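You operate a simulated robot arm through the tools that you are given. There is no shell and no other tool. Be economical: measure what you need, move in short steps, check, and stop when the job is done.

Carry out the task below with a simulated two-armed robot. There is one attempt and no reset: what you move stays moved.

Task
Pick up the bottle labelled "Lemon" from the shelf of the tall table with one hand, pass it to the other hand and put it on the top of the steel worktop. Set down upright: bottle.

Only the result counts: the job must be done as asked and must still hold three seconds after the hand-in. Knocking over, shifting, dropping, spilling or breaking anything else fails it.

Robot
Two 7-joint arms with two-finger parallel grippers on one trunk, on a base that drives. Base frame: it is fixed to the floor where the robot stands at the start and does not move with it; the origin is under the middle of the robot, x ahead of it, y to its left, z up; the surface under the hand at the start is at about z = 500. Units: mm, degrees, N and s.
The left shoulder is at the start at [110, 169, 1336], the right one opposite. With the tool pointing down near the work surface each hand reaches from about 100 to 600 mm from the robot's upright axis, wherever it stands, measured 20 degrees to its own side. Places, roughly: top of the steel worktop [-1400, -4300, 1000]. Payload 1.57 kg a hand.
Tool frame (each hand has its own): the origin (TCP) lies between the finger pads and is the grasp point; the fingertips stand 30 mm ahead of it; z points along the fingers, y is the line along which they close. Largest opening 80 mm; finger width 17, thickness 12; the body of the gripper, 40 by 82 mm, starts 80 mm behind the TCP.
Orientation is that of the tool frame in the base frame, as a unit quaternion [w, x, y, z]. With the fingers straight down and closing along the base's y, the tool's x points along the base's -x, its y along +y and its z along -z.

Tools
- The arms move only by the tool nudge_tool. It takes "left_plan", "right_plan" or both (then of equal length, played together; a hand with none holds still); each is one flat list of numbers, 7 for each row, row after row: the shift along the base's x, y, z in mm, then the turn, a rotation vector about the base's x, y, z in degrees, then the opening, from 0 (shut) to 1 (fully open). In form: [dx, dy, dz, rx, ry, rz, jaw, dx, dy, dz, rx, ry, rz, jaw, ...]. A call has 1 to 10 rows; each row shifts and turns the commanded pose from where the row before left it. A row lasts 0.2 s, in which the tool goes at most 50 mm and 8.6 degrees; a call with a longer step from one row to the next is refused whole, and so is a gripper value outside its range. Where a pose cannot be reached the arm comes as near as it can. A force on the tool above 40 N (or 10 N above the force at the start of the call, whichever is more), or a blocked arm, ends the call early, and 0.2 s more pass. Each finger travels about 72 mm/s and halts on what it meets, pressing with about 21 N; the grip force reading is that of the motor and also rises with nothing between the fingers. The clock runs only during rows and for 0.2 s after the last one: add rows that do not move to give the fingers time. It gives the time, the measured TCP pose, the force on the tool (base axes), the opening and the grip force at its end, in the units of the frame above (readings bear some noise), with the torque about the TCP (base axes, N m) and any sound that the robot's microphone picked up.
- Cameras (640 x 400 px; columns grow to the right, rows downward): "scene" is now at [134.3, -9.6, 1510.6]; the picture's right is [-0.24, -0.97, 0.00], its down [-0.87, 0.22, -0.45] and it looks along [0.44, -0.11, -0.89] (base axes); focal length 259 px, centre (320, 200). "left" rides on the left gripper at [72, 7, -122] in its tool frame; the picture's right is [-0.09, 1.00, 0.00], its down [-0.84, -0.08, -0.54] and it looks along [-0.54, -0.05, 0.84] (tool axes); focal length 238 px, centre (320, 200). "right" rides on the right gripper at [72, -6, -122] in its tool frame; the picture's right is [0.09, 1.00, 0.00], its down [-0.84, 0.08, -0.54] and it looks along [-0.54, 0.05, 0.84] (tool axes); focal length 238 px, centre (320, 200).
- capture(camera): a new picture of that camera. It takes no simulated time.
- move_column(by): slides the trunk up (or, below 0, down) by that many mm; the arms and the scene camera ride with it, the base frame stays. It gives what a move gives, with no picture.
- roll_base(legs): drives the robot by 1 to 6 legs, each [ahead, left, turn to the left] in mm, mm and degrees, along the robot's own axes; the way and the turn of a leg run together, so that a leg with both is an arc; at most 1500 mm and 180 degrees a leg. The arms and the cameras ride along, it lands a little off, and it stops where it bumps. It gives what a move gives.
- pan_tilt(pan, tilt): turns the head with the scene camera to pan (to the left, within 86 degrees either way) and tilt (down, from -29 to 69), counted from straight ahead of the robot. It gives what a move gives.
- probe_pixels(camera, pixels): there is no depth. For up to 12 entries [column, row, z] of the newest picture of that camera ("zoom" is the newest enlarged one), the place [x, y] in the base frame at which the ray of that pixel passes the height z, good to about 3 mm, but the place of the scene camera against the robot may be out by one fixed shift of up to 18 mm in any direction. It takes no simulated time.
- inspect(camera, box): a new picture of the part [left, top, right, bottom] of that camera's present view, enlarged. It takes no simulated time.
- sign_off(): hands the job in; it is judged then, once.

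Go step by step. Measure first, check grasps and placings, and put right what went wrong. The budget is 80 turns and 78 pictures, counting those below and the enlarged ones. Unless the task says otherwise, let go and move clear before handing in, and close with one line.

The tools are called after ">>>" as name(argument=value, ...) on one line, values as JSON. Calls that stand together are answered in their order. nudge_tool: Moves the arms, as the interface text tells. Its arguments: {"type":"object","properties":{"left_plan":{"type":"array","items":{"type":"number"}},"right_plan":{"type":"array","items":{"type":"number"}}},"required":[]} The other tools are called the same way: move_column (by) slides the trunk up or down; roll_base (legs) drives the base; pan_tilt (pan, tilt) turns the head that bears the scene camera; capture (camera) takes a picture; probe_pixels (camera, pixels) gives the place at which the rays of pixels pass given heights; inspect (camera, box) takes an enlarged picture of a part of a camera's view; sign_off () hands the job in.

At the start:

```text
time: 0.0
left_eef_pos: [570.4, 160.0, 779.4]
left_ee_rot: [0.0, 0.0, 1.0, 0.001]
left_contact_force: [-0.7, 0.4, 0.2]
left_ft_torque: [0.01, 0.0, 0.0]
left_opening: 80.1
left_gripper_force: 0.1
right_eef_pos: [452.1, -245.2, 739.3]
right_ee_rot: [0.0, 0.001, 1.0, 0.0]
right_contact_force: [0.3, 0.1, 0.3]
right_ft_torque: [-0.01, -0.01, 0.01]
right_opening: 80.1
right_gripper_force: 0.0
trunk travel left (down, up): [-650.0, 240.0]
robot x, y, heading: [1.9, 1.1, -0.0]
head pan, tilt: [-14.1, 63.1]
```

scene: 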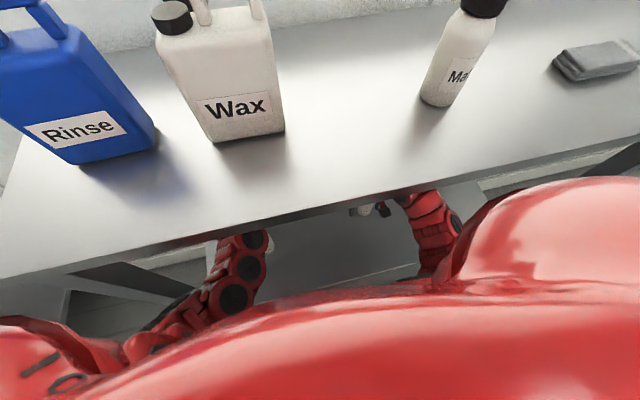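
right: 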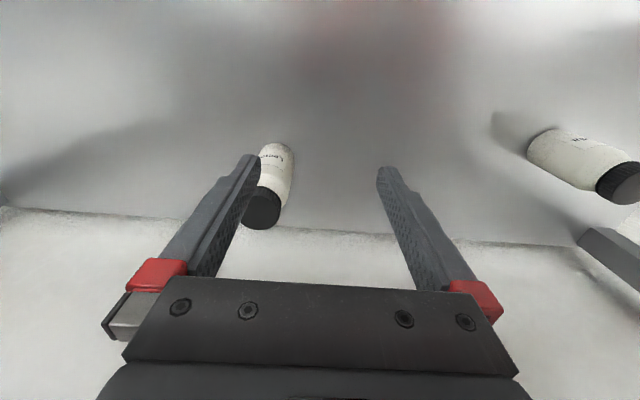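
left: 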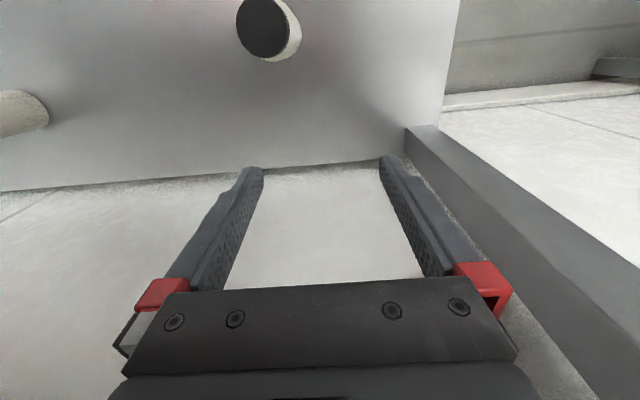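

The hands are already under the tabletop, with bottles on the shelf at about z=500. The right picture shows bottles at (270,185) and (585,165), and the left one shows bottles at (268,28) and (20,112). I'll enlarge them to read the labels.

>>> inspect(camera="right", box=[220, 120, 340, 240])

>>> inspect(camera="right", box=[480, 90, 640, 290])

>>> inspect(camera="left", box=[0, 0, 320, 200])

>>> probe_pixels(camera="right", pixels=[[275, 145, 500], [263, 210, 600], [545, 145, 500], [618, 185, 600], [300, 228, 500], [100, 213, 500], [500, 240, 500]])

>>> probe_pixels(camera="left", pixels=[[262, 28, 600], [285, 40, 500], [262, 28, 650], [20, 112, 600], [300, 166, 500], [415, 126, 500], [456, 5, 500], [5, 190, 500]])

```text
3.33 times, centred on (280, 180) of right
```

zoom: 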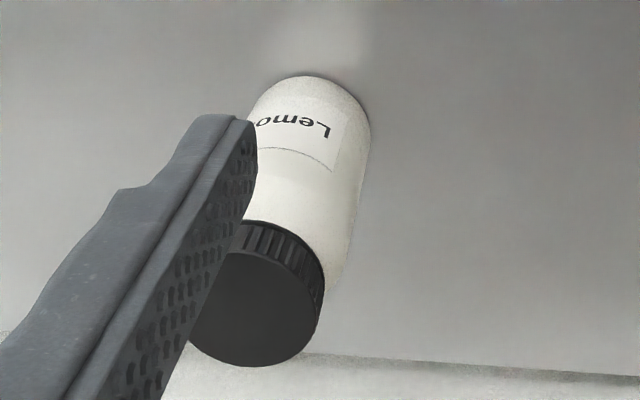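

```text
2.00 times, centred on (560, 190) of right
```

zoom: 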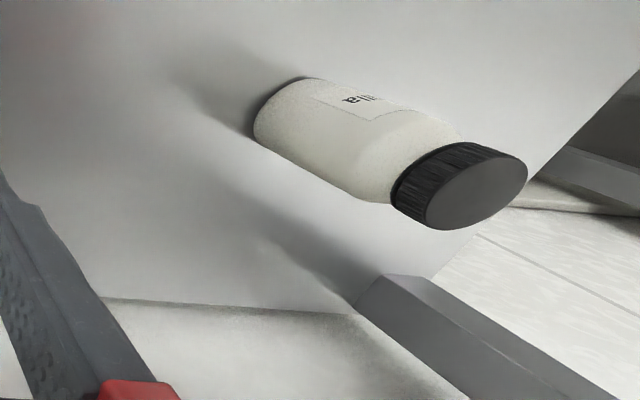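

```text
2.00 times, centred on (160, 100) of left
```

zoom: 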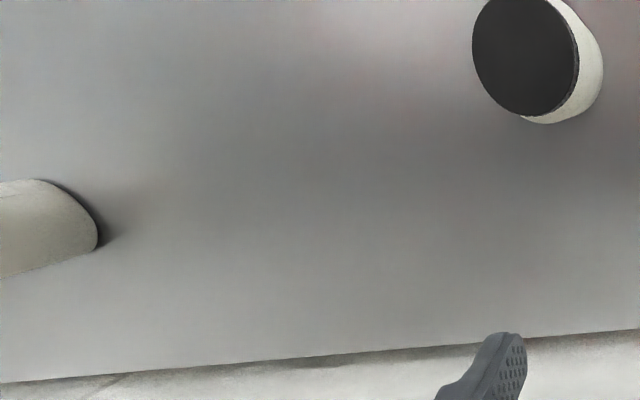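

```text
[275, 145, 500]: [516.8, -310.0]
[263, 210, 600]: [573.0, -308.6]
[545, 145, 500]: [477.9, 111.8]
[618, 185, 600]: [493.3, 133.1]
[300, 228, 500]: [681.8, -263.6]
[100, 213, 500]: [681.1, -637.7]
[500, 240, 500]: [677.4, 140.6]
```

```text
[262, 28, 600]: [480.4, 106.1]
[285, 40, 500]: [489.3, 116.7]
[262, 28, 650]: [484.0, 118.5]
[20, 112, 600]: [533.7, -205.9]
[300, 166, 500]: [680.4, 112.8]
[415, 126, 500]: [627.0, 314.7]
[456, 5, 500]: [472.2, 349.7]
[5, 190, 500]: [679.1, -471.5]
```

The Lemon bottle is the one at (270,185) in the right view. It stands at roughly (545,-305) and is about 140 tall. Next I'll measure it more finely and look at the tabletop.

>>> inspect(camera="right", box=[220, 120, 340, 240])

>>> probe_pixels(camera="zoom", pixels=[[305, 78, 500], [365, 110, 500], [371, 135, 500], [254, 297, 640], [320, 310, 640], [254, 365, 640], [190, 310, 640], [254, 297, 620], [254, 297, 660]])

>>> pan_tilt(pan=0, tilt=45)

>>> capture(camera="scene")

>>> probe_pixels(camera="scene", pixels=[[320, 300, 1000], [320, 300, 1100], [100, 300, 1000], [500, 300, 1000]])

```text
3.33 times, centred on (280, 180) of right
```

zoom: 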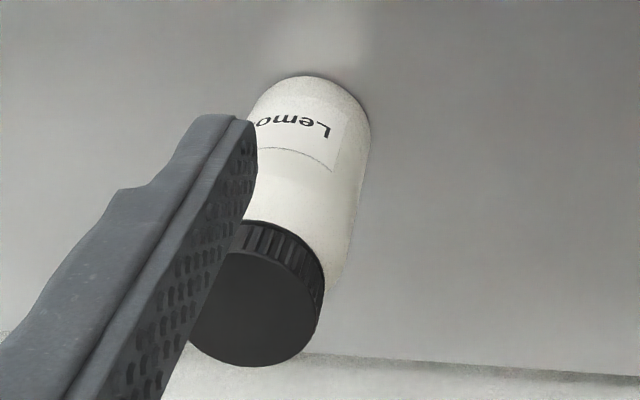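

```text
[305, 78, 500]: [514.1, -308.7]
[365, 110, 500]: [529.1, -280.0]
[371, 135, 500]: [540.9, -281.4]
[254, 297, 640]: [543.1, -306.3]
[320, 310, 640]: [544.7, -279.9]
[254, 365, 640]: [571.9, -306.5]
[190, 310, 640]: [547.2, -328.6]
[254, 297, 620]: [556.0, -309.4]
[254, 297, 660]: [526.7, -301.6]
```

```text
time: 0.8
left_eef_pos: [570.9, 159.3, 780.3]
left_ee_rot: [-0.001, 0.0, 1.0, 0.0]
left_contact_force: [0.5, 0.5, 0.2]
left_ft_torque: [0.01, -0.01, -0.01]
left_opening: 80.0
left_gripper_force: 0.1
right_eef_pos: [452.2, -244.9, 740.0]
right_ee_rot: [-0.001, 0.0, 1.0, 0.0]
right_contact_force: [0.1, -0.2, 0.3]
right_ft_torque: [0.02, 0.05, -0.01]
right_opening: 80.0
right_gripper_force: 0.1
trunk travel left (down, up): [-650.0, 240.0]
robot x, y, heading: [3.0, -2.9, 0.1]
head pan, tilt: [0.0, 45.0]
```

```text
70 pictures are left
```

scene: 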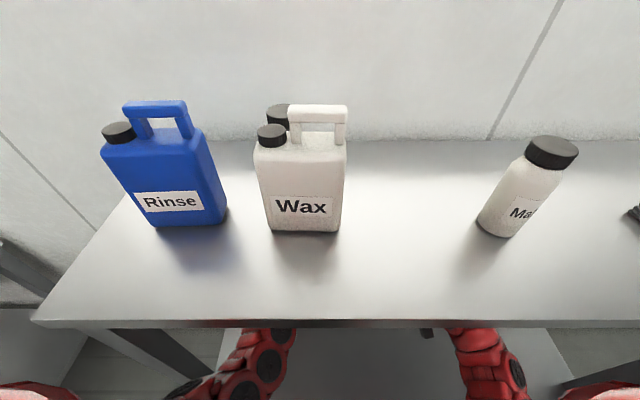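

```text
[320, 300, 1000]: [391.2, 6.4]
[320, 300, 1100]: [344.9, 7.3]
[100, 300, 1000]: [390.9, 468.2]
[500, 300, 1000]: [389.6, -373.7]
```

The Lemon bottle's centre is about (543,-306), with radius about 28 and top at about z=640. I'll move the right hand above it at the present height.

>>> nudge_tool(right_plan=[30, -20, 0, 0, 0, 0, 1, 30, -20, 0, 0, 0, 0, 1, 31, -21, 0, 0, 0, 0, 1, 0, 0, 0, 0, 0, 0, 1])

>>> capture(camera="right")

>>> probe_pixels(camera="right", pixels=[[320, 200, 640]])

```text
time: 1.8
left_eef_pos: [570.9, 159.4, 780.8]
left_ee_rot: [0.0, 0.0, 1.0, -0.001]
left_contact_force: [0.1, -0.1, -0.1]
left_ft_torque: [0.0, -0.07, 0.03]
left_opening: 80.0
left_gripper_force: 0.1
right_eef_pos: [544.1, -305.9, 739.9]
right_ee_rot: [0.002, 0.0, 1.0, 0.0]
right_contact_force: [0.2, -0.5, -0.2]
right_ft_torque: [0.03, -0.03, 0.02]
right_opening: 79.9
right_gripper_force: 0.1
trunk travel left (down, up): [-650.0, 240.0]
robot x, y, heading: [-3.8, 1.3, -0.2]
head pan, tilt: [0.0, 45.0]
```

```text
69 pictures are left
```

right: 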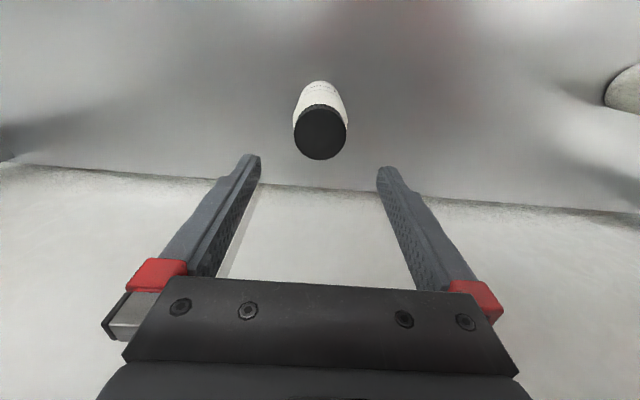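

```text
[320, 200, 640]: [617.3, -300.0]
```

The hand is there, and the bottle now shows its cap at (320,132). I'll probe again from this viewpoint to triangulate.

>>> probe_pixels(camera="right", pixels=[[320, 132, 640], [320, 132, 660], [320, 132, 620], [294, 132, 640], [347, 132, 640], [320, 81, 500], [320, 160, 640], [320, 105, 640]])

```text
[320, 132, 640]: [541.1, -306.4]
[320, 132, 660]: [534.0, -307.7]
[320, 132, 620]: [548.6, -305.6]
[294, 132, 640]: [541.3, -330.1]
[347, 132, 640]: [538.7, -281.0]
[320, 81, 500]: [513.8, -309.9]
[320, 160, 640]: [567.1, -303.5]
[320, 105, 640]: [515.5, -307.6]
```

The two views agree: centre (541,-306), top at z=640. I'll descend to TCP z=610.

>>> nudge_tool(right_plan=[-3, 0, -35, 0, 0, 0, 1, 0, 0, -35, 0, 0, 0, 1, 0, 0, -30, 0, 0, 0, 1, 0, 0, -30, 0, 0, 0, 1, 0, 0, 0, 0, 0, 0, 1])

>>> capture(camera="right")

```text
time: 3.0
left_eef_pos: [570.7, 159.8, 780.3]
left_ee_rot: [-0.001, 0.0, 1.0, 0.001]
left_contact_force: [0.1, 0.1, -0.6]
left_ft_torque: [0.03, -0.03, -0.01]
left_opening: 80.0
left_gripper_force: 0.0
right_eef_pos: [540.1, -305.8, 608.9]
right_ee_rot: [0.0, 0.0, 1.0, -0.001]
right_contact_force: [0.0, -0.2, -0.1]
right_ft_torque: [0.01, -0.03, 0.01]
right_opening: 79.8
right_gripper_force: 0.1
trunk travel left (down, up): [-650.0, 240.0]
robot x, y, heading: [1.6, 3.6, -0.2]
head pan, tilt: [0.0, 45.0]
```

```text
68 pictures are left
```

right: 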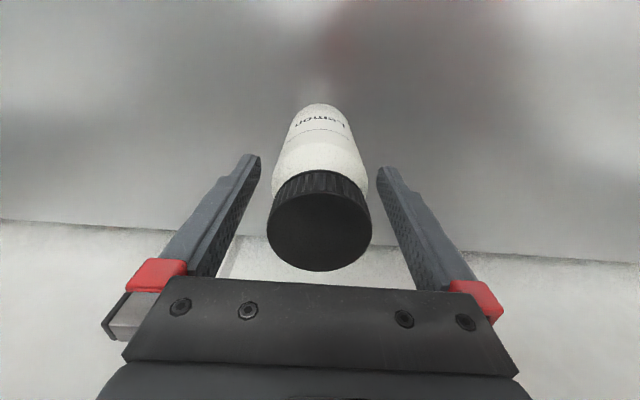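

The fingers straddle the cap and shoulder with even gaps. Next I'll close them.

>>> nudge_tool(right_plan=[0, 0, 0, 0, 0, 0, 0.5, 0, 0, 0, 0, 0, 0, 0, 0, 0, 0, 0, 0, 0, 0, 0, 0, 0, 0, 0, 0, 0])

>>> capture(camera="right")

```text
time: 4.0
left_eef_pos: [570.8, 160.4, 780.2]
left_ee_rot: [0.0, 0.0, 1.0, 0.0]
left_contact_force: [0.4, -0.8, 0.5]
left_ft_torque: [0.0, 0.0, -0.01]
left_opening: 79.9
left_gripper_force: 0.0
right_eef_pos: [539.9, -306.2, 608.0]
right_ee_rot: [0.0, 0.0, 1.0, 0.001]
right_contact_force: [0.3, -1.2, 0.5]
right_ft_torque: [-0.05, 0.0, -0.01]
right_opening: 57.0
right_gripper_force: 21.3
trunk travel left (down, up): [-650.0, 240.0]
robot x, y, heading: [-2.4, -1.9, -0.0]
head pan, tilt: [0.0, 45.0]
```

```text
67 pictures are left
```

right: 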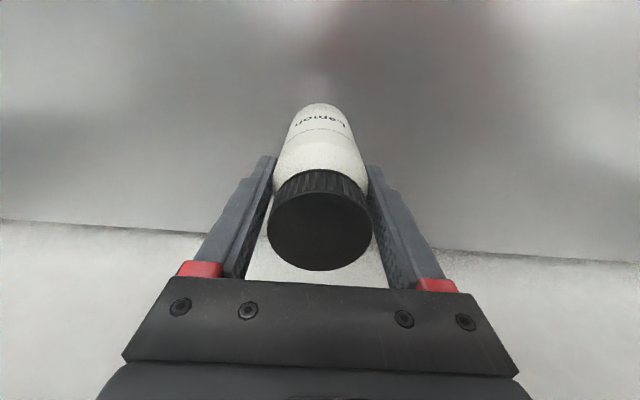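

It is gripped at 57 mm. I'll lift it 70 mm.

>>> nudge_tool(right_plan=[0, 0, 10, 0, 0, 0, 0, 0, 0, 20, 0, 0, 0, 0, 0, 0, 20, 0, 0, 0, 0, 0, 0, 20, 0, 0, 0, 0, 0, 0, 0, 0, 0, 0, 0])

>>> capture(camera="right")

>>> pan_tilt(pan=-85, tilt=25)

>>> capture(camera="scene")

>>> pan_tilt(pan=85, tilt=25)

>>> capture(camera="scene")

```text
time: 5.2
left_eef_pos: [571.9, 160.3, 780.1]
left_ee_rot: [0.0, 0.0, 1.0, 0.0]
left_contact_force: [-1.0, 0.7, -0.3]
left_ft_torque: [0.01, -0.04, -0.01]
left_opening: 80.0
left_gripper_force: 0.1
right_eef_pos: [538.6, -305.2, 677.3]
right_ee_rot: [0.001, 0.0, 1.0, 0.0]
right_contact_force: [0.1, -0.4, -3.0]
right_ft_torque: [0.01, 0.0, 0.01]
right_opening: 57.3
right_gripper_force: 20.8
trunk travel left (down, up): [-650.0, 240.0]
robot x, y, heading: [0.2, -0.9, -0.1]
head pan, tilt: [0.0, 45.0]
```

```text
66 pictures are left
```

right: 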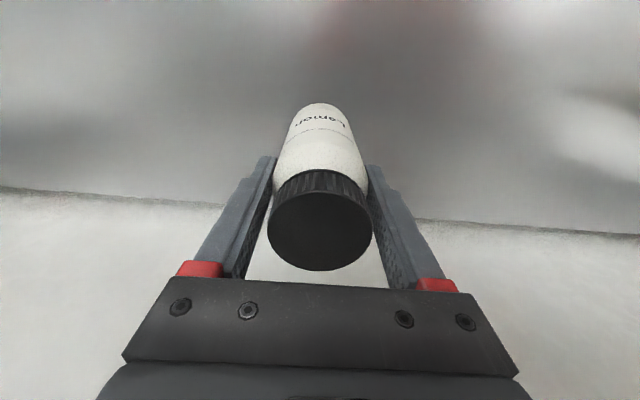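

```text
time: 6.8
left_eef_pos: [570.9, 159.7, 780.0]
left_ee_rot: [0.001, 0.0, 1.0, 0.0]
left_contact_force: [0.0, 0.3, 0.2]
left_ft_torque: [-0.01, 0.0, -0.01]
left_opening: 80.1
left_gripper_force: 0.0
right_eef_pos: [538.9, -305.3, 678.8]
right_ee_rot: [0.0, 0.0, 1.0, 0.0]
right_contact_force: [0.1, 0.2, -4.2]
right_ft_torque: [-0.01, -0.03, -0.03]
right_opening: 57.3
right_gripper_force: 21.4
trunk travel left (down, up): [-650.0, 240.0]
robot x, y, heading: [-0.8, 0.7, -0.1]
head pan, tilt: [-85.0, 25.0]
```

```text
65 pictures are left
```

scene: 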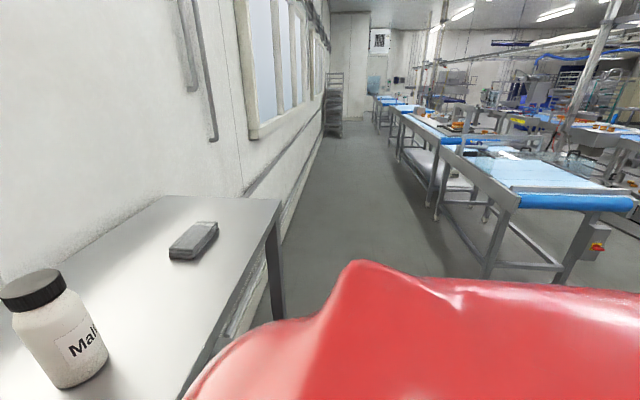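

```text
time: 9.4
left_eef_pos: [570.9, 159.9, 779.8]
left_ee_rot: [0.0, -0.001, 1.0, 0.0]
left_contact_force: [-0.7, 0.0, -0.1]
left_ft_torque: [0.02, 0.0, 0.01]
left_opening: 80.4
left_gripper_force: 0.1
right_eef_pos: [538.4, -305.4, 679.6]
right_ee_rot: [0.0, 0.0, 1.0, 0.0]
right_contact_force: [-0.1, -1.0, -3.7]
right_ft_torque: [0.0, -0.01, 0.0]
right_opening: 57.3
right_gripper_force: 20.9
trunk travel left (down, up): [-650.0, 240.0]
robot x, y, heading: [-1.7, -0.4, 0.3]
head pan, tilt: [85.0, 25.0]
```

```text
64 pictures are left
```

scene: 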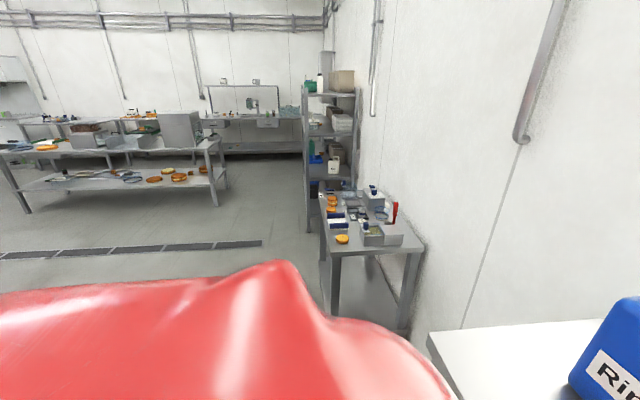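

The bottle is lifted and firmly held (about 4 N load). The robot faces a wall, and the worktop is to the right and behind. I'll back straight off the table by 350 mm, then look.

>>> roll_base(legs=[[-350, 0, 0]])

>>> pan_tilt(pan=-85, tilt=25)

>>> capture(camera="scene")

>>> probe_pixels(camera="scene", pixels=[[485, 275, 0], [330, 137, 0], [390, 160, 0], [430, 205, 0], [555, 285, 0], [400, 140, 0]])

>>> pan_tilt(pan=0, tilt=45)

>>> capture(camera="scene")

```text
time: 11.7
left_eef_pos: [221.8, 158.2, 780.3]
left_ee_rot: [0.0, 0.003, 1.0, 0.0]
left_contact_force: [-0.3, -0.1, -0.1]
left_ft_torque: [-0.02, -0.01, 0.02]
left_opening: 80.0
left_gripper_force: 0.0
right_eef_pos: [187.7, -306.9, 678.1]
right_ee_rot: [0.0, 0.002, 1.0, 0.0]
right_contact_force: [-0.1, -0.1, -2.4]
right_ft_torque: [-0.01, -0.06, 0.02]
right_opening: 56.9
right_gripper_force: 21.3
trunk travel left (down, up): [-650.0, 240.0]
robot x, y, heading: [-348.5, -1.4, -0.2]
head pan, tilt: [85.0, 25.0]
```

```text
time: 14.2
left_eef_pos: [221.7, 158.3, 779.9]
left_ee_rot: [0.0, 0.002, 1.0, 0.001]
left_contact_force: [-0.1, -0.5, -1.1]
left_ft_torque: [-0.01, 0.04, 0.01]
left_opening: 80.0
left_gripper_force: 0.0
right_eef_pos: [188.0, -307.6, 679.5]
right_ee_rot: [-0.001, 0.003, 1.0, 0.0]
right_contact_force: [0.6, 0.3, -3.0]
right_ft_torque: [-0.02, -0.01, 0.02]
right_opening: 57.1
right_gripper_force: 20.6
trunk travel left (down, up): [-650.0, 240.0]
robot x, y, heading: [-350.6, 0.8, -0.3]
head pan, tilt: [-85.0, 25.0]
```

```text
63 pictures are left
```

scene: 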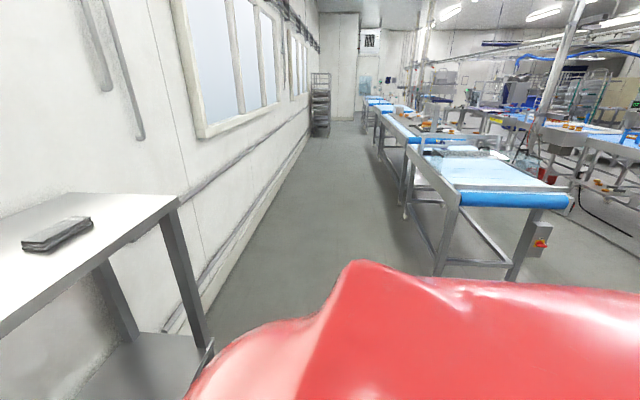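

```text
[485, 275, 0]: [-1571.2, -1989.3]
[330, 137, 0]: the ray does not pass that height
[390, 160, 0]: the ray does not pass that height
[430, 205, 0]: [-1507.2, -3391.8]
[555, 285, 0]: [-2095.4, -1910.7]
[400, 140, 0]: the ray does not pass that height
```

```text
time: 15.8
left_eef_pos: [222.4, 157.5, 780.0]
left_ee_rot: [0.001, 0.003, 1.0, 0.0]
left_contact_force: [0.1, -1.2, 0.1]
left_ft_torque: [-0.04, -0.02, -0.04]
left_opening: 79.9
left_gripper_force: 0.0
right_eef_pos: [187.5, -306.4, 678.9]
right_ee_rot: [0.001, 0.002, 1.0, 0.0]
right_contact_force: [-0.2, 0.9, -4.3]
right_ft_torque: [-0.04, 0.03, 0.02]
right_opening: 57.0
right_gripper_force: 21.0
trunk travel left (down, up): [-650.0, 240.0]
robot x, y, heading: [-349.3, 0.5, -0.1]
head pan, tilt: [0.0, 45.0]
```

```text
62 pictures are left
```

scene: 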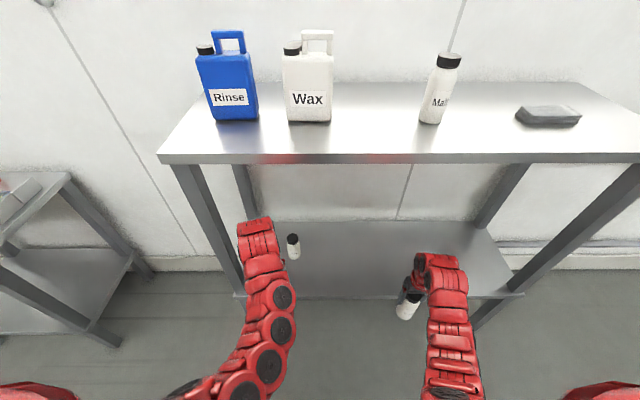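

The bottle is held and clear of the shelf (400,305). The corridor runs towards -y, with the line of benches at x < -1500. I'll back off a bit more, turn right and look.

>>> roll_base(legs=[[-250, 0, 0], [0, 0, -90]])

>>> pan_tilt(pan=-25, tilt=15)

>>> capture(camera="scene")

>>> probe_pixels(camera="scene", pixels=[[320, 200, 0], [320, 300, 0], [320, 250, 0], [320, 200, 1000]])

>>> inspect(camera="scene", box=[160, 60, 400, 210])

```text
time: 21.5
left_eef_pos: [-440.9, -570.5, 778.5]
left_ee_rot: [-0.001, 0.71, 0.705, 0.0]
left_contact_force: [-0.2, 0.3, -1.2]
left_ft_torque: [0.01, -0.01, 0.03]
left_opening: 79.8
left_gripper_force: 0.0
right_eef_pos: [-905.0, -535.0, 678.6]
right_ee_rot: [0.001, 0.71, 0.705, 0.0]
right_contact_force: [0.3, 0.0, -2.9]
right_ft_torque: [0.02, 0.0, 0.0]
right_opening: 56.9
right_gripper_force: 21.2
trunk travel left (down, up): [-650.0, 240.0]
robot x, y, heading: [-595.5, 2.2, -90.6]
head pan, tilt: [0.0, 45.0]
```

```text
time: 22.4
left_eef_pos: [-440.5, -572.5, 779.2]
left_ee_rot: [0.0, 0.71, 0.704, 0.0]
left_contact_force: [-0.5, -0.1, 0.0]
left_ft_torque: [0.01, 0.01, -0.03]
left_opening: 79.9
left_gripper_force: 0.0
right_eef_pos: [-904.6, -535.2, 678.5]
right_ee_rot: [0.0, 0.71, 0.704, -0.001]
right_contact_force: [-0.2, -1.0, -3.9]
right_ft_torque: [0.03, 0.01, 0.01]
right_opening: 56.9
right_gripper_force: 20.9
trunk travel left (down, up): [-650.0, 240.0]
robot x, y, heading: [-595.4, 4.1, -90.5]
head pan, tilt: [-25.0, 15.0]
```

```text
61 pictures are left
```

scene: 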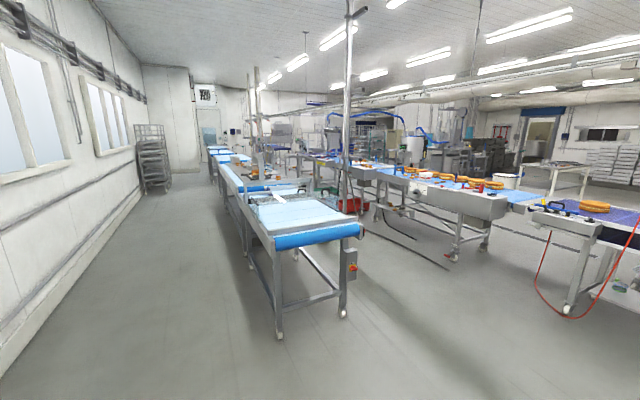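

```text
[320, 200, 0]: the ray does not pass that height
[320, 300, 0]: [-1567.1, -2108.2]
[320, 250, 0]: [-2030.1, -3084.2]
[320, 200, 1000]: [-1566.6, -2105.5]
```

```text
2.67 times, centred on (280, 135) of scene
```

zoom: 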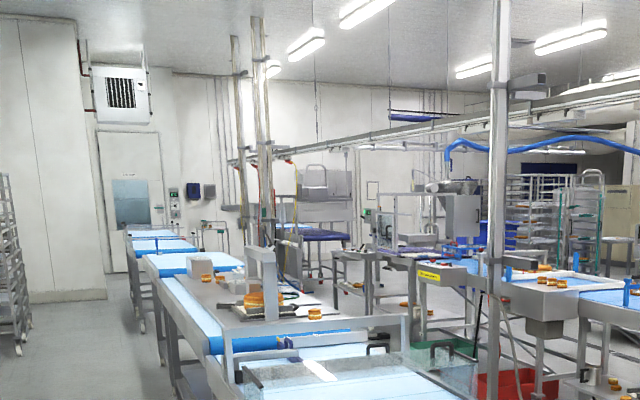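

The area ahead is open, and the worktop at about (252,164) in the scene view is the steel bench behind the first blue conveyor. I'll hand over here in the open. First the trunk goes up, then the right hand brings the bottle to the middle while the left turns to a 45° forward-down approach.

>>> move_column(by=240)

>>> nudge_tool(right_plan=[35, 11, 25.5, 0, 0, -4.44, 0, 35, 11, 25.5, 0, 0, -4.44, 0, 35, 11, 25.5, 0, 0, -4.44, 0, 35, 11, 25.5, 0, 0, -4.44, 0, 35, 11, 25.5, 0, 0, -4.44, 0, 35, 11, 25.5, 0, 0, -4.44, 0, 35, 11, 25.5, 0, 0, -4.44, 0, 35, 11, 25.5, 0, 0, -4.44, 0, 35, 11, 25.5, 0, 0, -4.44, 0], left_plan=[30, 0, 10, 0, 0, -8, 1, 30, 0, 10, 0, 0, -8, 1, 30, 0, 10, 0, 0, -8, 1, 30, 0, 10, 0, 0, -8, 1, 30, 0, 10, 0, 0, -8, 1, 0, 0, 0, -5.7, 4.87, 0, 1, 0, 0, 0, -5.7, 4.87, 0, 1, 0, 0, 0, -5.7, 4.87, 0, 1, 0, 0, 0, -5.7, 4.87, 0, 1])

>>> pan_tilt(pan=0, tilt=50)

>>> capture(camera="scene")

```text
time: 24.9
left_eef_pos: [-440.6, -569.9, 1019.8]
left_ee_rot: [-0.001, 0.71, 0.705, 0.0]
left_contact_force: [0.2, 0.3, 0.9]
left_ft_torque: [-0.01, -0.03, 0.03]
left_opening: 80.1
left_gripper_force: 0.1
right_eef_pos: [-905.4, -536.1, 919.1]
right_ee_rot: [0.001, 0.709, 0.705, 0.001]
right_contact_force: [0.2, 0.3, -3.2]
right_ft_torque: [-0.01, -0.01, -0.03]
right_opening: 56.9
right_gripper_force: 20.6
trunk travel left (down, up): [-890.0, 0.0]
robot x, y, heading: [-595.9, 4.7, -90.4]
head pan, tilt: [-25.0, 15.0]
```

```text
time: 26.9
left_eef_pos: [-288.7, -570.7, 1070.8]
left_ee_rot: [0.108, 0.877, 0.405, -0.237]
left_contact_force: [-0.3, 0.0, 0.0]
left_ft_torque: [0.0, 0.01, -0.01]
left_opening: 80.1
left_gripper_force: 0.1
right_eef_pos: [-594.4, -407.9, 1090.1]
right_ee_rot: [0.004, 0.908, 0.419, 0.005]
right_contact_force: [0.1, -0.4, -3.2]
right_ft_torque: [-0.03, 0.01, 0.0]
right_opening: 57.1
right_gripper_force: 21.0
right hand out of reach, approached as far as the arm can: row 7, 8, 9
trunk travel left (down, up): [-890.0, 0.0]
robot x, y, heading: [-596.5, 8.5, -90.4]
head pan, tilt: [-25.0, 15.0]
```

```text
time: 27.9
left_eef_pos: [-291.9, -570.6, 1070.5]
left_ee_rot: [0.108, 0.877, 0.406, -0.235]
left_contact_force: [-0.4, 0.3, 0.4]
left_ft_torque: [0.0, -0.01, -0.02]
left_opening: 79.9
left_gripper_force: 0.0
right_eef_pos: [-594.6, -407.6, 1089.9]
right_ee_rot: [0.005, 0.907, 0.42, 0.006]
right_contact_force: [0.3, -0.1, -3.0]
right_ft_torque: [-0.03, 0.0, -0.02]
right_opening: 57.1
right_gripper_force: 21.4
trunk travel left (down, up): [-890.0, 0.0]
robot x, y, heading: [-593.4, 0.5, -90.5]
head pan, tilt: [0.0, 50.0]
```

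```text
59 pictures are left
```

scene: 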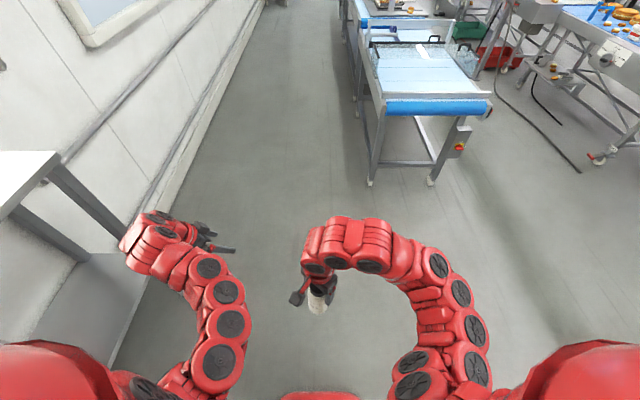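

The right arm stopped near its reach limit at z=1090, and the bottle is still upright. I'll lower it and move it a bit forward, while the left finishes its pitch.

>>> nudge_tool(right_plan=[0, -15, -20, 0, 0, 0, 0, 0, -15, -20, 0, 0, 0, 0, 0, -10, -20, 0, 0, 0, 0], left_plan=[0, 0, 0, -5.7, 4.87, 0, 1, 0, 0, 0, -5.7, 4.87, 0, 1, 0, 0, 0, 0, 0, 0, 1])

```text
time: 28.7
left_eef_pos: [-289.3, -571.0, 1071.2]
left_ee_rot: [0.16, 0.839, 0.388, -0.348]
left_contact_force: [0.8, -0.1, 0.1]
left_ft_torque: [-0.02, 0.0, -0.02]
left_opening: 79.9
left_gripper_force: 0.1
right_eef_pos: [-594.6, -448.2, 1029.7]
right_ee_rot: [0.001, 0.908, 0.419, -0.001]
right_contact_force: [0.2, -0.8, -3.5]
right_ft_torque: [0.01, -0.04, -0.01]
right_opening: 57.0
right_gripper_force: 20.6
trunk travel left (down, up): [-890.0, 0.0]
robot x, y, heading: [-596.3, 0.3, -90.4]
head pan, tilt: [0.0, 50.0]
```

The right hand is now upright at z=1030, so the bottle bottom is at about 922, and both closing axes are parallel. I'll slide the left hand sideways to the pre-grasp point 130 mm behind the bottle.

>>> nudge_tool(left_plan=[-35, 27.5, -2, 0, 0, 0, 1, -35, 27.5, -2, 0, 0, 0, 1, -35, 27.5, -2, 0, 0, 0, 1, -35, 27.5, -2, 0, 0, 0, 1, -35, 27.5, -2, 0, 0, 0, 1, -35, 27.5, -2, 0, 0, 0, 1, -36, 28, -1, 0, 0, 0, 1, 0, 0, 0, 0, 0, 0, 1])

>>> capture(camera="left")

>>> capture(camera="scene")

>>> probe_pixels(camera="left", pixels=[[320, 200, 966], [320, 150, 966], [320, 250, 966]])

```text
time: 30.5
left_eef_pos: [-486.6, -463.5, 1007.3]
left_ee_rot: [0.16, 0.839, 0.388, -0.347]
left_contact_force: [0.3, 0.6, -0.7]
left_ft_torque: [-0.03, -0.05, -0.02]
left_opening: 80.2
left_gripper_force: 0.1
left hand out of reach, approached as far as the arm can: row 1, 2, 3, 4, 6, 7
right_eef_pos: [-593.8, -447.4, 1030.1]
right_ee_rot: [0.0, 0.908, 0.42, 0.001]
right_contact_force: [-0.1, 1.3, -3.7]
right_ft_torque: [0.02, 0.01, 0.02]
right_opening: 57.1
right_gripper_force: 20.7
trunk travel left (down, up): [-890.0, 0.0]
robot x, y, heading: [-595.5, 1.7, -90.4]
head pan, tilt: [0.0, 50.0]
```

```text
58 pictures are left
```

left: 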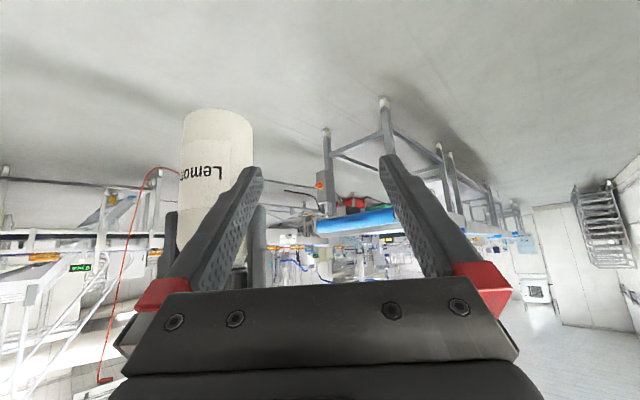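

```text
57 pictures are left
```

scene: 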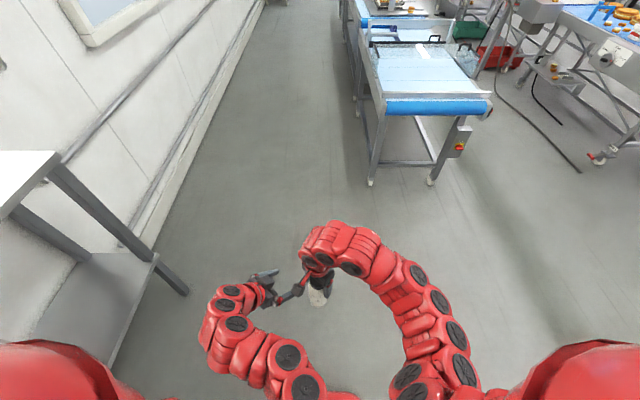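

```text
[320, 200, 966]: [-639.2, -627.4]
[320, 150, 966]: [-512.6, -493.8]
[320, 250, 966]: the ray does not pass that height
```

The left hand stopped short because it was too close to the body, and nothing is touching. I'll back it off sideways, then take the bottle further forward and lower so both arms have room.

>>> nudge_tool(left_plan=[30, -26, 0, 0, 0, 0, 1, 30, -26, 0, 0, 0, 0, 1, 30, -26, 0, 0, 0, 0, 1, 30, -26, 0, 0, 0, 0, 1, 0, 0, 0, 0, 0, 0, 1])

>>> nudge_tool(right_plan=[0, -28, -15, 0, 0, 0, 0, 0, -28, -15, 0, 0, 0, 0, 0, -28, -15, 0, 0, 0, 0, 0, -28, -15, 0, 0, 0, 0, 0, 0, 0, 0, 0, 0, 0], left_plan=[0, -28, -10, 0, 0, 0, 1, 0, -28, -10, 0, 0, 0, 1, 0, -28, -10, 0, 0, 0, 1, 0, 0, -10, 0, 0, 0, 1, 0, 0, 0, 0, 0, 0, 1])

```text
time: 31.7
left_eef_pos: [-368.9, -569.4, 1009.1]
left_ee_rot: [0.161, 0.838, 0.388, -0.347]
left_contact_force: [0.4, 0.5, 0.5]
left_ft_torque: [0.02, -0.04, 0.03]
left_opening: 79.9
left_gripper_force: 0.0
right_eef_pos: [-594.6, -447.8, 1031.1]
right_ee_rot: [0.0, 0.908, 0.42, -0.001]
right_contact_force: [-0.3, -0.4, -4.1]
right_ft_torque: [0.01, -0.04, 0.02]
right_opening: 56.9
right_gripper_force: 21.1
trunk travel left (down, up): [-890.0, 0.0]
robot x, y, heading: [-597.5, 2.8, -90.4]
head pan, tilt: [0.0, 50.0]
```

```text
time: 32.9
left_eef_pos: [-367.6, -649.5, 967.4]
left_ee_rot: [0.16, 0.839, 0.387, -0.348]
left_contact_force: [0.0, -0.2, 1.1]
left_ft_torque: [0.0, 0.02, 0.03]
left_opening: 79.9
left_gripper_force: 0.1
right_eef_pos: [-594.5, -561.5, 971.3]
right_ee_rot: [-0.001, 0.907, 0.42, 0.0]
right_contact_force: [-0.6, 0.1, -3.3]
right_ft_torque: [-0.01, 0.0, 0.0]
right_opening: 56.9
right_gripper_force: 20.6
trunk travel left (down, up): [-890.0, 0.0]
robot x, y, heading: [-597.3, 4.6, -90.5]
head pan, tilt: [0.0, 50.0]
```

Both are clear. The bottle axis is now at (-594,-561), with its bottom at 863. I'll slide the left to the pre-grasp at (-543,-502,985).

>>> nudge_tool(left_plan=[-29, 24.6, 3, 0, 0, 0, 1, -29, 24.6, 3, 0, 0, 0, 1, -29, 24.6, 3, 0, 0, 0, 1, -29, 24.6, 3, 0, 0, 0, 1, -29, 24.6, 3, 0, 0, 0, 1, -29, 24.6, 3, 0, 0, 0, 1, 0, 0, 0, 0, 0, 0, 1])

>>> capture(camera="left")

>>> capture(camera="scene")

```text
time: 34.5
left_eef_pos: [-540.2, -504.8, 984.9]
left_ee_rot: [0.16, 0.839, 0.388, -0.347]
left_contact_force: [-0.4, 0.5, -0.1]
left_ft_torque: [-0.02, 0.01, -0.01]
left_opening: 79.9
left_gripper_force: 0.1
right_eef_pos: [-593.6, -561.3, 971.4]
right_ee_rot: [0.0, 0.907, 0.42, 0.0]
right_contact_force: [0.9, -0.1, -2.8]
right_ft_torque: [0.04, 0.01, 0.0]
right_opening: 56.9
right_gripper_force: 21.3
trunk travel left (down, up): [-890.0, 0.0]
robot x, y, heading: [-598.5, 2.9, -90.2]
head pan, tilt: [0.0, 50.0]
```

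```text
56 pictures are left
```

left: 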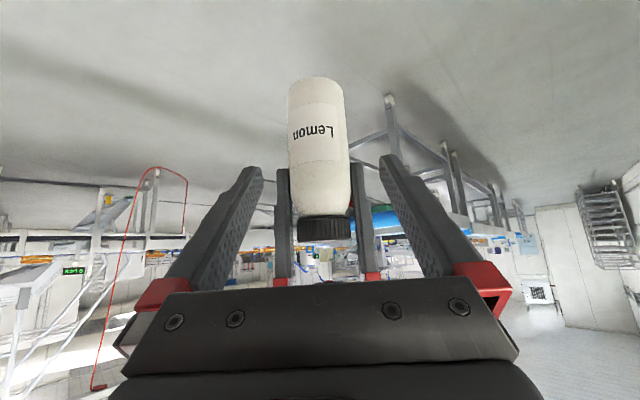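

```text
55 pictures are left
```

scene: 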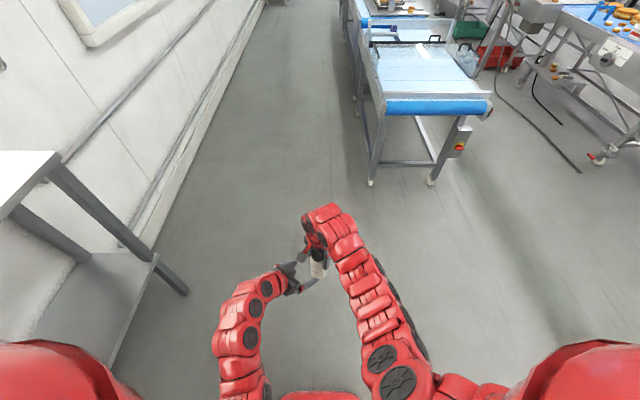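

The bottle is centred between the left fingers (column 320), with the right fingers above and behind it. I'll move in along the tool axis.

>>> nudge_tool(left_plan=[-13.4, -14.1, -19.5, 0, 0, 0, 1, -13.4, -14.1, -19.5, 0, 0, 0, 1, -13.4, -14.1, -19.5, 0, 0, 0, 1, -13.3, -14.1, -19.5, 0, 0, 0, 1, 0, 0, 0, 0, 0, 0, 1])

>>> capture(camera="left")

>>> capture(camera="right")

```text
time: 35.7
left_eef_pos: [-595.2, -560.9, 907.2]
left_ee_rot: [0.16, 0.838, 0.389, -0.348]
left_contact_force: [-0.2, -0.4, 0.7]
left_ft_torque: [-0.01, -0.01, 0.04]
left_opening: 80.1
left_gripper_force: 0.0
right_eef_pos: [-593.0, -561.9, 971.6]
right_ee_rot: [-0.001, 0.907, 0.42, 0.001]
right_contact_force: [0.1, -0.3, -3.9]
right_ft_torque: [0.0, -0.02, 0.0]
right_opening: 56.7
right_gripper_force: 21.3
trunk travel left (down, up): [-890.0, 0.0]
robot x, y, heading: [-597.8, 3.4, -90.7]
head pan, tilt: [0.0, 50.0]
```

```text
54 pictures are left
```

left: 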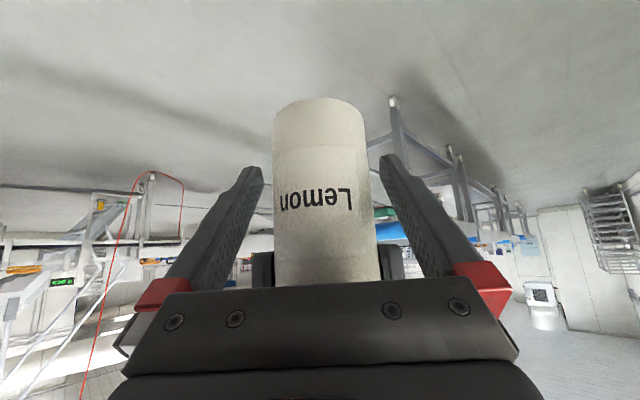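

```text
53 pictures are left
```

right: 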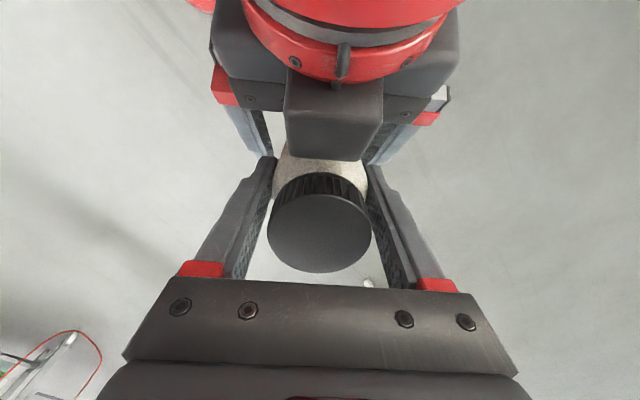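

The fingers straddle the lower body with nothing touching. I'll close the left hand.

>>> nudge_tool(left_plan=[0, 0, 0, 0, 0, 0, 0.5, 0, 0, 0, 0, 0, 0, 0, 0, 0, 0, 0, 0, 0, 0, 0, 0, 0, 0, 0, 0, 0])

```text
time: 36.7
left_eef_pos: [-594.1, -560.0, 908.3]
left_ee_rot: [0.159, 0.839, 0.387, -0.348]
left_contact_force: [3.2, -8.1, -1.5]
left_ft_torque: [0.28, 0.14, 0.13]
left_opening: 57.4
left_gripper_force: 20.6
right_eef_pos: [-595.4, -560.7, 970.1]
right_ee_rot: [-0.001, 0.908, 0.42, 0.0]
right_contact_force: [-3.5, 9.1, 1.3]
right_ft_torque: [0.22, 0.1, -0.09]
right_opening: 56.9
right_gripper_force: 21.2
trunk travel left (down, up): [-890.0, 0.0]
robot x, y, heading: [-596.5, 0.2, -90.3]
head pan, tilt: [0.0, 50.0]
```

Both hands hold the bottle. Now I'll open the right.

>>> nudge_tool(right_plan=[0, 0, 0, 0, 0, 0, 0.85, 0, 0, 0, 0, 0, 0, 1, 0, 0, 0, 0, 0, 0, 1], left_plan=[0, 0, 0, 0, 0, 0, 0, 0, 0, 0, 0, 0, 0, 0, 0, 0, 0, 0, 0, 0, 0])

>>> capture(camera="right")

```text
time: 37.5
left_eef_pos: [-594.1, -559.8, 907.6]
left_ee_rot: [0.159, 0.839, 0.388, -0.347]
left_contact_force: [-0.6, 0.9, 0.0]
left_ft_torque: [0.0, -0.02, 0.0]
left_opening: 57.0
left_gripper_force: 20.9
right_eef_pos: [-593.5, -561.8, 971.4]
right_ee_rot: [0.001, 0.908, 0.419, 0.001]
right_contact_force: [0.0, 1.7, -0.3]
right_ft_torque: [0.01, -0.03, 0.0]
right_opening: 80.2
right_gripper_force: 0.1
trunk travel left (down, up): [-890.0, 0.0]
robot x, y, heading: [-596.5, 4.5, -90.7]
head pan, tilt: [0.0, 50.0]
```

```text
52 pictures are left
```

right: 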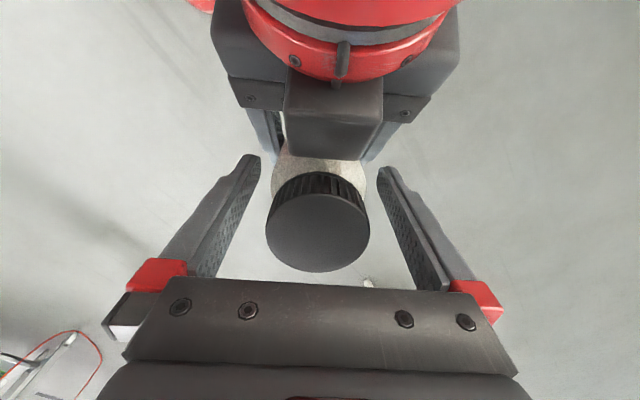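

The right is open and the bottle stays in the left hand. I'll lift the right hand straight up off it.

>>> nudge_tool(right_plan=[0, 0, 25, 0, 0, 0, 1, 0, 0, 25, 0, 0, 0, 1, 0, 0, 25, 0, 0, 0, 1, 0, 0, 15, 0, 0, 0, 1, 0, 0, 0, 0, 0, 0, 1])

>>> capture(camera="right")

```text
time: 38.7
left_eef_pos: [-594.3, -560.2, 908.1]
left_ee_rot: [0.159, 0.839, 0.388, -0.347]
left_contact_force: [0.1, 0.1, -0.2]
left_ft_torque: [-0.02, -0.01, -0.02]
left_opening: 57.3
left_gripper_force: 21.2
right_eef_pos: [-596.5, -560.9, 1060.6]
right_ee_rot: [0.0, 0.907, 0.421, 0.0]
right_contact_force: [-1.3, -0.9, 0.6]
right_ft_torque: [0.01, 0.0, -0.01]
right_opening: 80.0
right_gripper_force: 0.0
trunk travel left (down, up): [-890.0, 0.0]
robot x, y, heading: [-597.1, 4.6, -90.5]
head pan, tilt: [0.0, 50.0]
```

```text
51 pictures are left
```

right: 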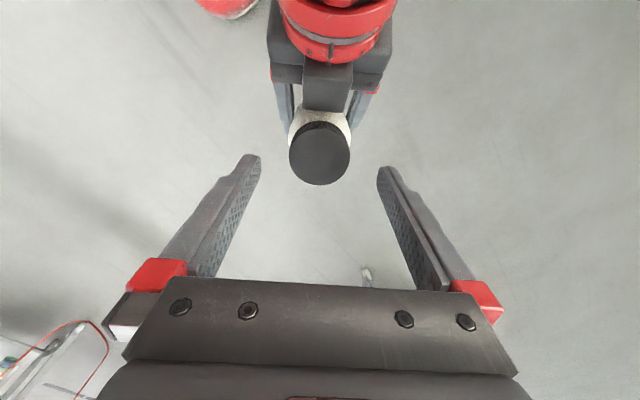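

The bottle rests in the left hand alone, upright. I'll tuck the right hand away, then drive along the corridor towards the worktop and look.

>>> nudge_tool(right_plan=[-40, 0, 0, 0, 0, 5.7, 1, -40, 10, 0, 0, 0, 5.7, 1, -40, 25, 0, 0, 0, 5.7, 1, -40, 25, 0, 0, 0, 5.7, 1, -40, 25, 0, 0, 0, 5.7, 1, -40, 25, 0, 0, 0, 5.7, 1, -40, 25, 0, 0, 0, 5.7, 1, 0, 40, 0, 0, 0, 0, 1, 0, 40, 0, 0, 0, 0, 1])

>>> roll_base(legs=[[1500, 150, 0], [800, 0, 0]])

>>> pan_tilt(pan=-30, tilt=20)

>>> capture(camera="scene")

>>> probe_pixels(camera="scene", pixels=[[320, 200, 1000], [320, 250, 1000], [200, 200, 1000], [440, 250, 1000], [200, 250, 1000]])

```text
time: 40.7
left_eef_pos: [-594.1, -560.6, 907.8]
left_ee_rot: [0.16, 0.838, 0.388, -0.348]
left_contact_force: [0.9, 0.2, -0.5]
left_ft_torque: [0.01, -0.01, -0.01]
left_opening: 57.2
left_gripper_force: 20.6
right_eef_pos: [-874.5, -384.2, 1059.2]
right_ee_rot: [-0.001, 0.71, 0.704, 0.0]
right_contact_force: [0.7, 0.2, -0.8]
right_ft_torque: [0.01, -0.02, 0.02]
right_opening: 80.1
right_gripper_force: 0.0
right hand out of reach, approached as far as the arm can: row 9
trunk travel left (down, up): [-890.0, 0.0]
robot x, y, heading: [-596.3, 2.3, -90.1]
head pan, tilt: [0.0, 50.0]
```

```text
refused: leg 1 is longer than a leg can be; nothing moved
```

```text
time: 41.7
left_eef_pos: [-593.4, -559.3, 907.6]
left_ee_rot: [0.16, 0.839, 0.388, -0.347]
left_contact_force: [-0.1, 0.2, -0.1]
left_ft_torque: [0.01, -0.02, -0.02]
left_opening: 57.2
left_gripper_force: 21.6
right_eef_pos: [-875.4, -383.6, 1059.3]
right_ee_rot: [-0.001, 0.71, 0.704, 0.0]
right_contact_force: [0.0, 0.0, -0.1]
right_ft_torque: [0.0, 0.01, 0.02]
right_opening: 79.8
right_gripper_force: 0.1
trunk travel left (down, up): [-890.0, 0.0]
robot x, y, heading: [-596.8, 1.9, -90.4]
head pan, tilt: [-30.0, 20.0]
```

```text
50 pictures are left
```

scene: 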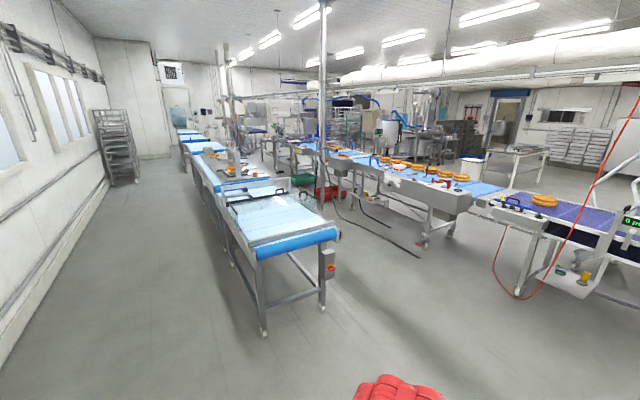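

```text
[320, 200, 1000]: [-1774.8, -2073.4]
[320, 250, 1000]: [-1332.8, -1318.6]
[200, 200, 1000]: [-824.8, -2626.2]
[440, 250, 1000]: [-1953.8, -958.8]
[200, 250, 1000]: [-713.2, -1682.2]
```

The drive was refused for leg length, so I'll use shorter legs down the corridor.

>>> roll_base(legs=[[1200, 200, 0], [1300, 0, 0]])

>>> pan_tilt(pan=-35, tilt=22)

>>> capture(camera="scene")

>>> probe_pixels(camera="scene", pixels=[[320, 200, 1000], [320, 250, 1000], [200, 200, 1000], [440, 250, 1000], [200, 250, 1000]])

```text
time: 54.1
left_eef_pos: [-324.6, -3084.8, 908.8]
left_ee_rot: [0.169, 0.829, 0.409, -0.343]
left_contact_force: [1.1, -0.1, 0.1]
left_ft_torque: [0.01, 0.02, 0.01]
left_opening: 57.1
left_gripper_force: 20.9
right_eef_pos: [-614.4, -2922.0, 1058.9]
right_ee_rot: [0.0, 0.693, 0.721, 0.0]
right_contact_force: [0.2, 0.9, 0.7]
right_ft_torque: [-0.03, -0.01, -0.01]
right_opening: 80.0
right_gripper_force: 0.1
trunk travel left (down, up): [-890.0, 0.0]
robot x, y, heading: [-358.3, -2527.7, -87.8]
head pan, tilt: [-30.0, 20.0]
```

```text
time: 54.7
left_eef_pos: [-326.2, -3085.0, 907.9]
left_ee_rot: [0.167, 0.829, 0.408, -0.344]
left_contact_force: [0.0, 0.6, -0.4]
left_ft_torque: [0.02, -0.04, -0.01]
left_opening: 57.1
left_gripper_force: 20.5
right_eef_pos: [-614.0, -2922.8, 1059.3]
right_ee_rot: [0.001, 0.693, 0.721, 0.0]
right_contact_force: [0.6, 0.3, -0.8]
right_ft_torque: [0.0, 0.01, 0.01]
right_opening: 80.0
right_gripper_force: 0.0
trunk travel left (down, up): [-890.0, 0.0]
robot x, y, heading: [-354.7, -2527.1, -87.7]
head pan, tilt: [-35.0, 22.0]
```

```text
49 pictures are left
```

scene: 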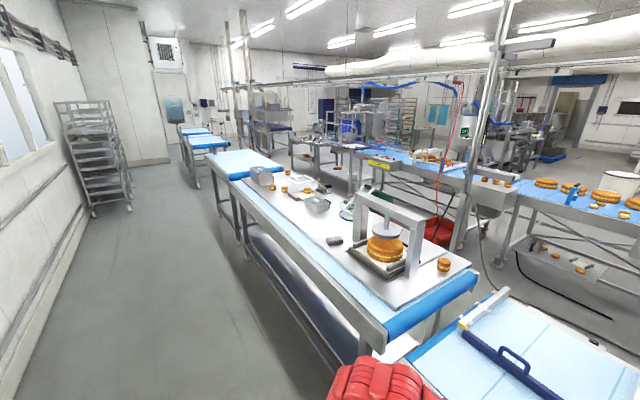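

```text
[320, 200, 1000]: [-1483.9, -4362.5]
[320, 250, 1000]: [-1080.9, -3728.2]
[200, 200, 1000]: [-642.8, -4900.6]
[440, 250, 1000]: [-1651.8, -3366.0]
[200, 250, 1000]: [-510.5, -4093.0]
```

The steel worktop is the bench at (320,215) in this picture, with cookies, jars and a press on it. I'll enlarge it.

>>> inspect(camera="scene", box=[200, 140, 488, 320])

>>> probe_pixels(camera="scene", pixels=[[230, 182, 1000], [305, 235, 1000], [400, 305, 1000], [345, 240, 1000], [270, 200, 1000], [388, 335, 1000], [335, 240, 1000], [478, 275, 1000]])

```text
2.22 times, centred on (344, 230) of scene
```

zoom: 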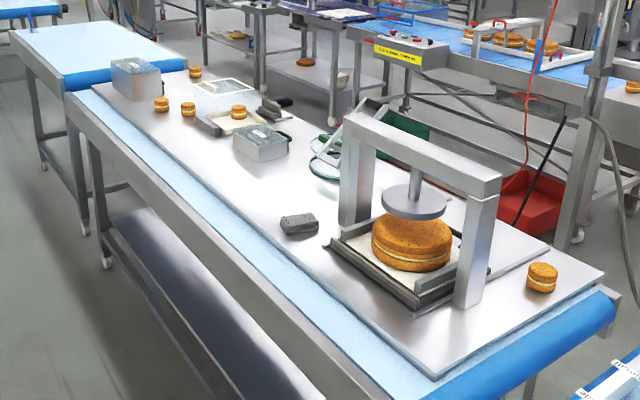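

```text
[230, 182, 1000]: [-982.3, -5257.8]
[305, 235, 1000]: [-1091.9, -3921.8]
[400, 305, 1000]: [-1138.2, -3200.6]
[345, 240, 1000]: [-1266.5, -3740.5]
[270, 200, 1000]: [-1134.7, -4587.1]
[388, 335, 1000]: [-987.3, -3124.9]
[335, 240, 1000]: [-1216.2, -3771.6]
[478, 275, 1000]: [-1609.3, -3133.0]
```

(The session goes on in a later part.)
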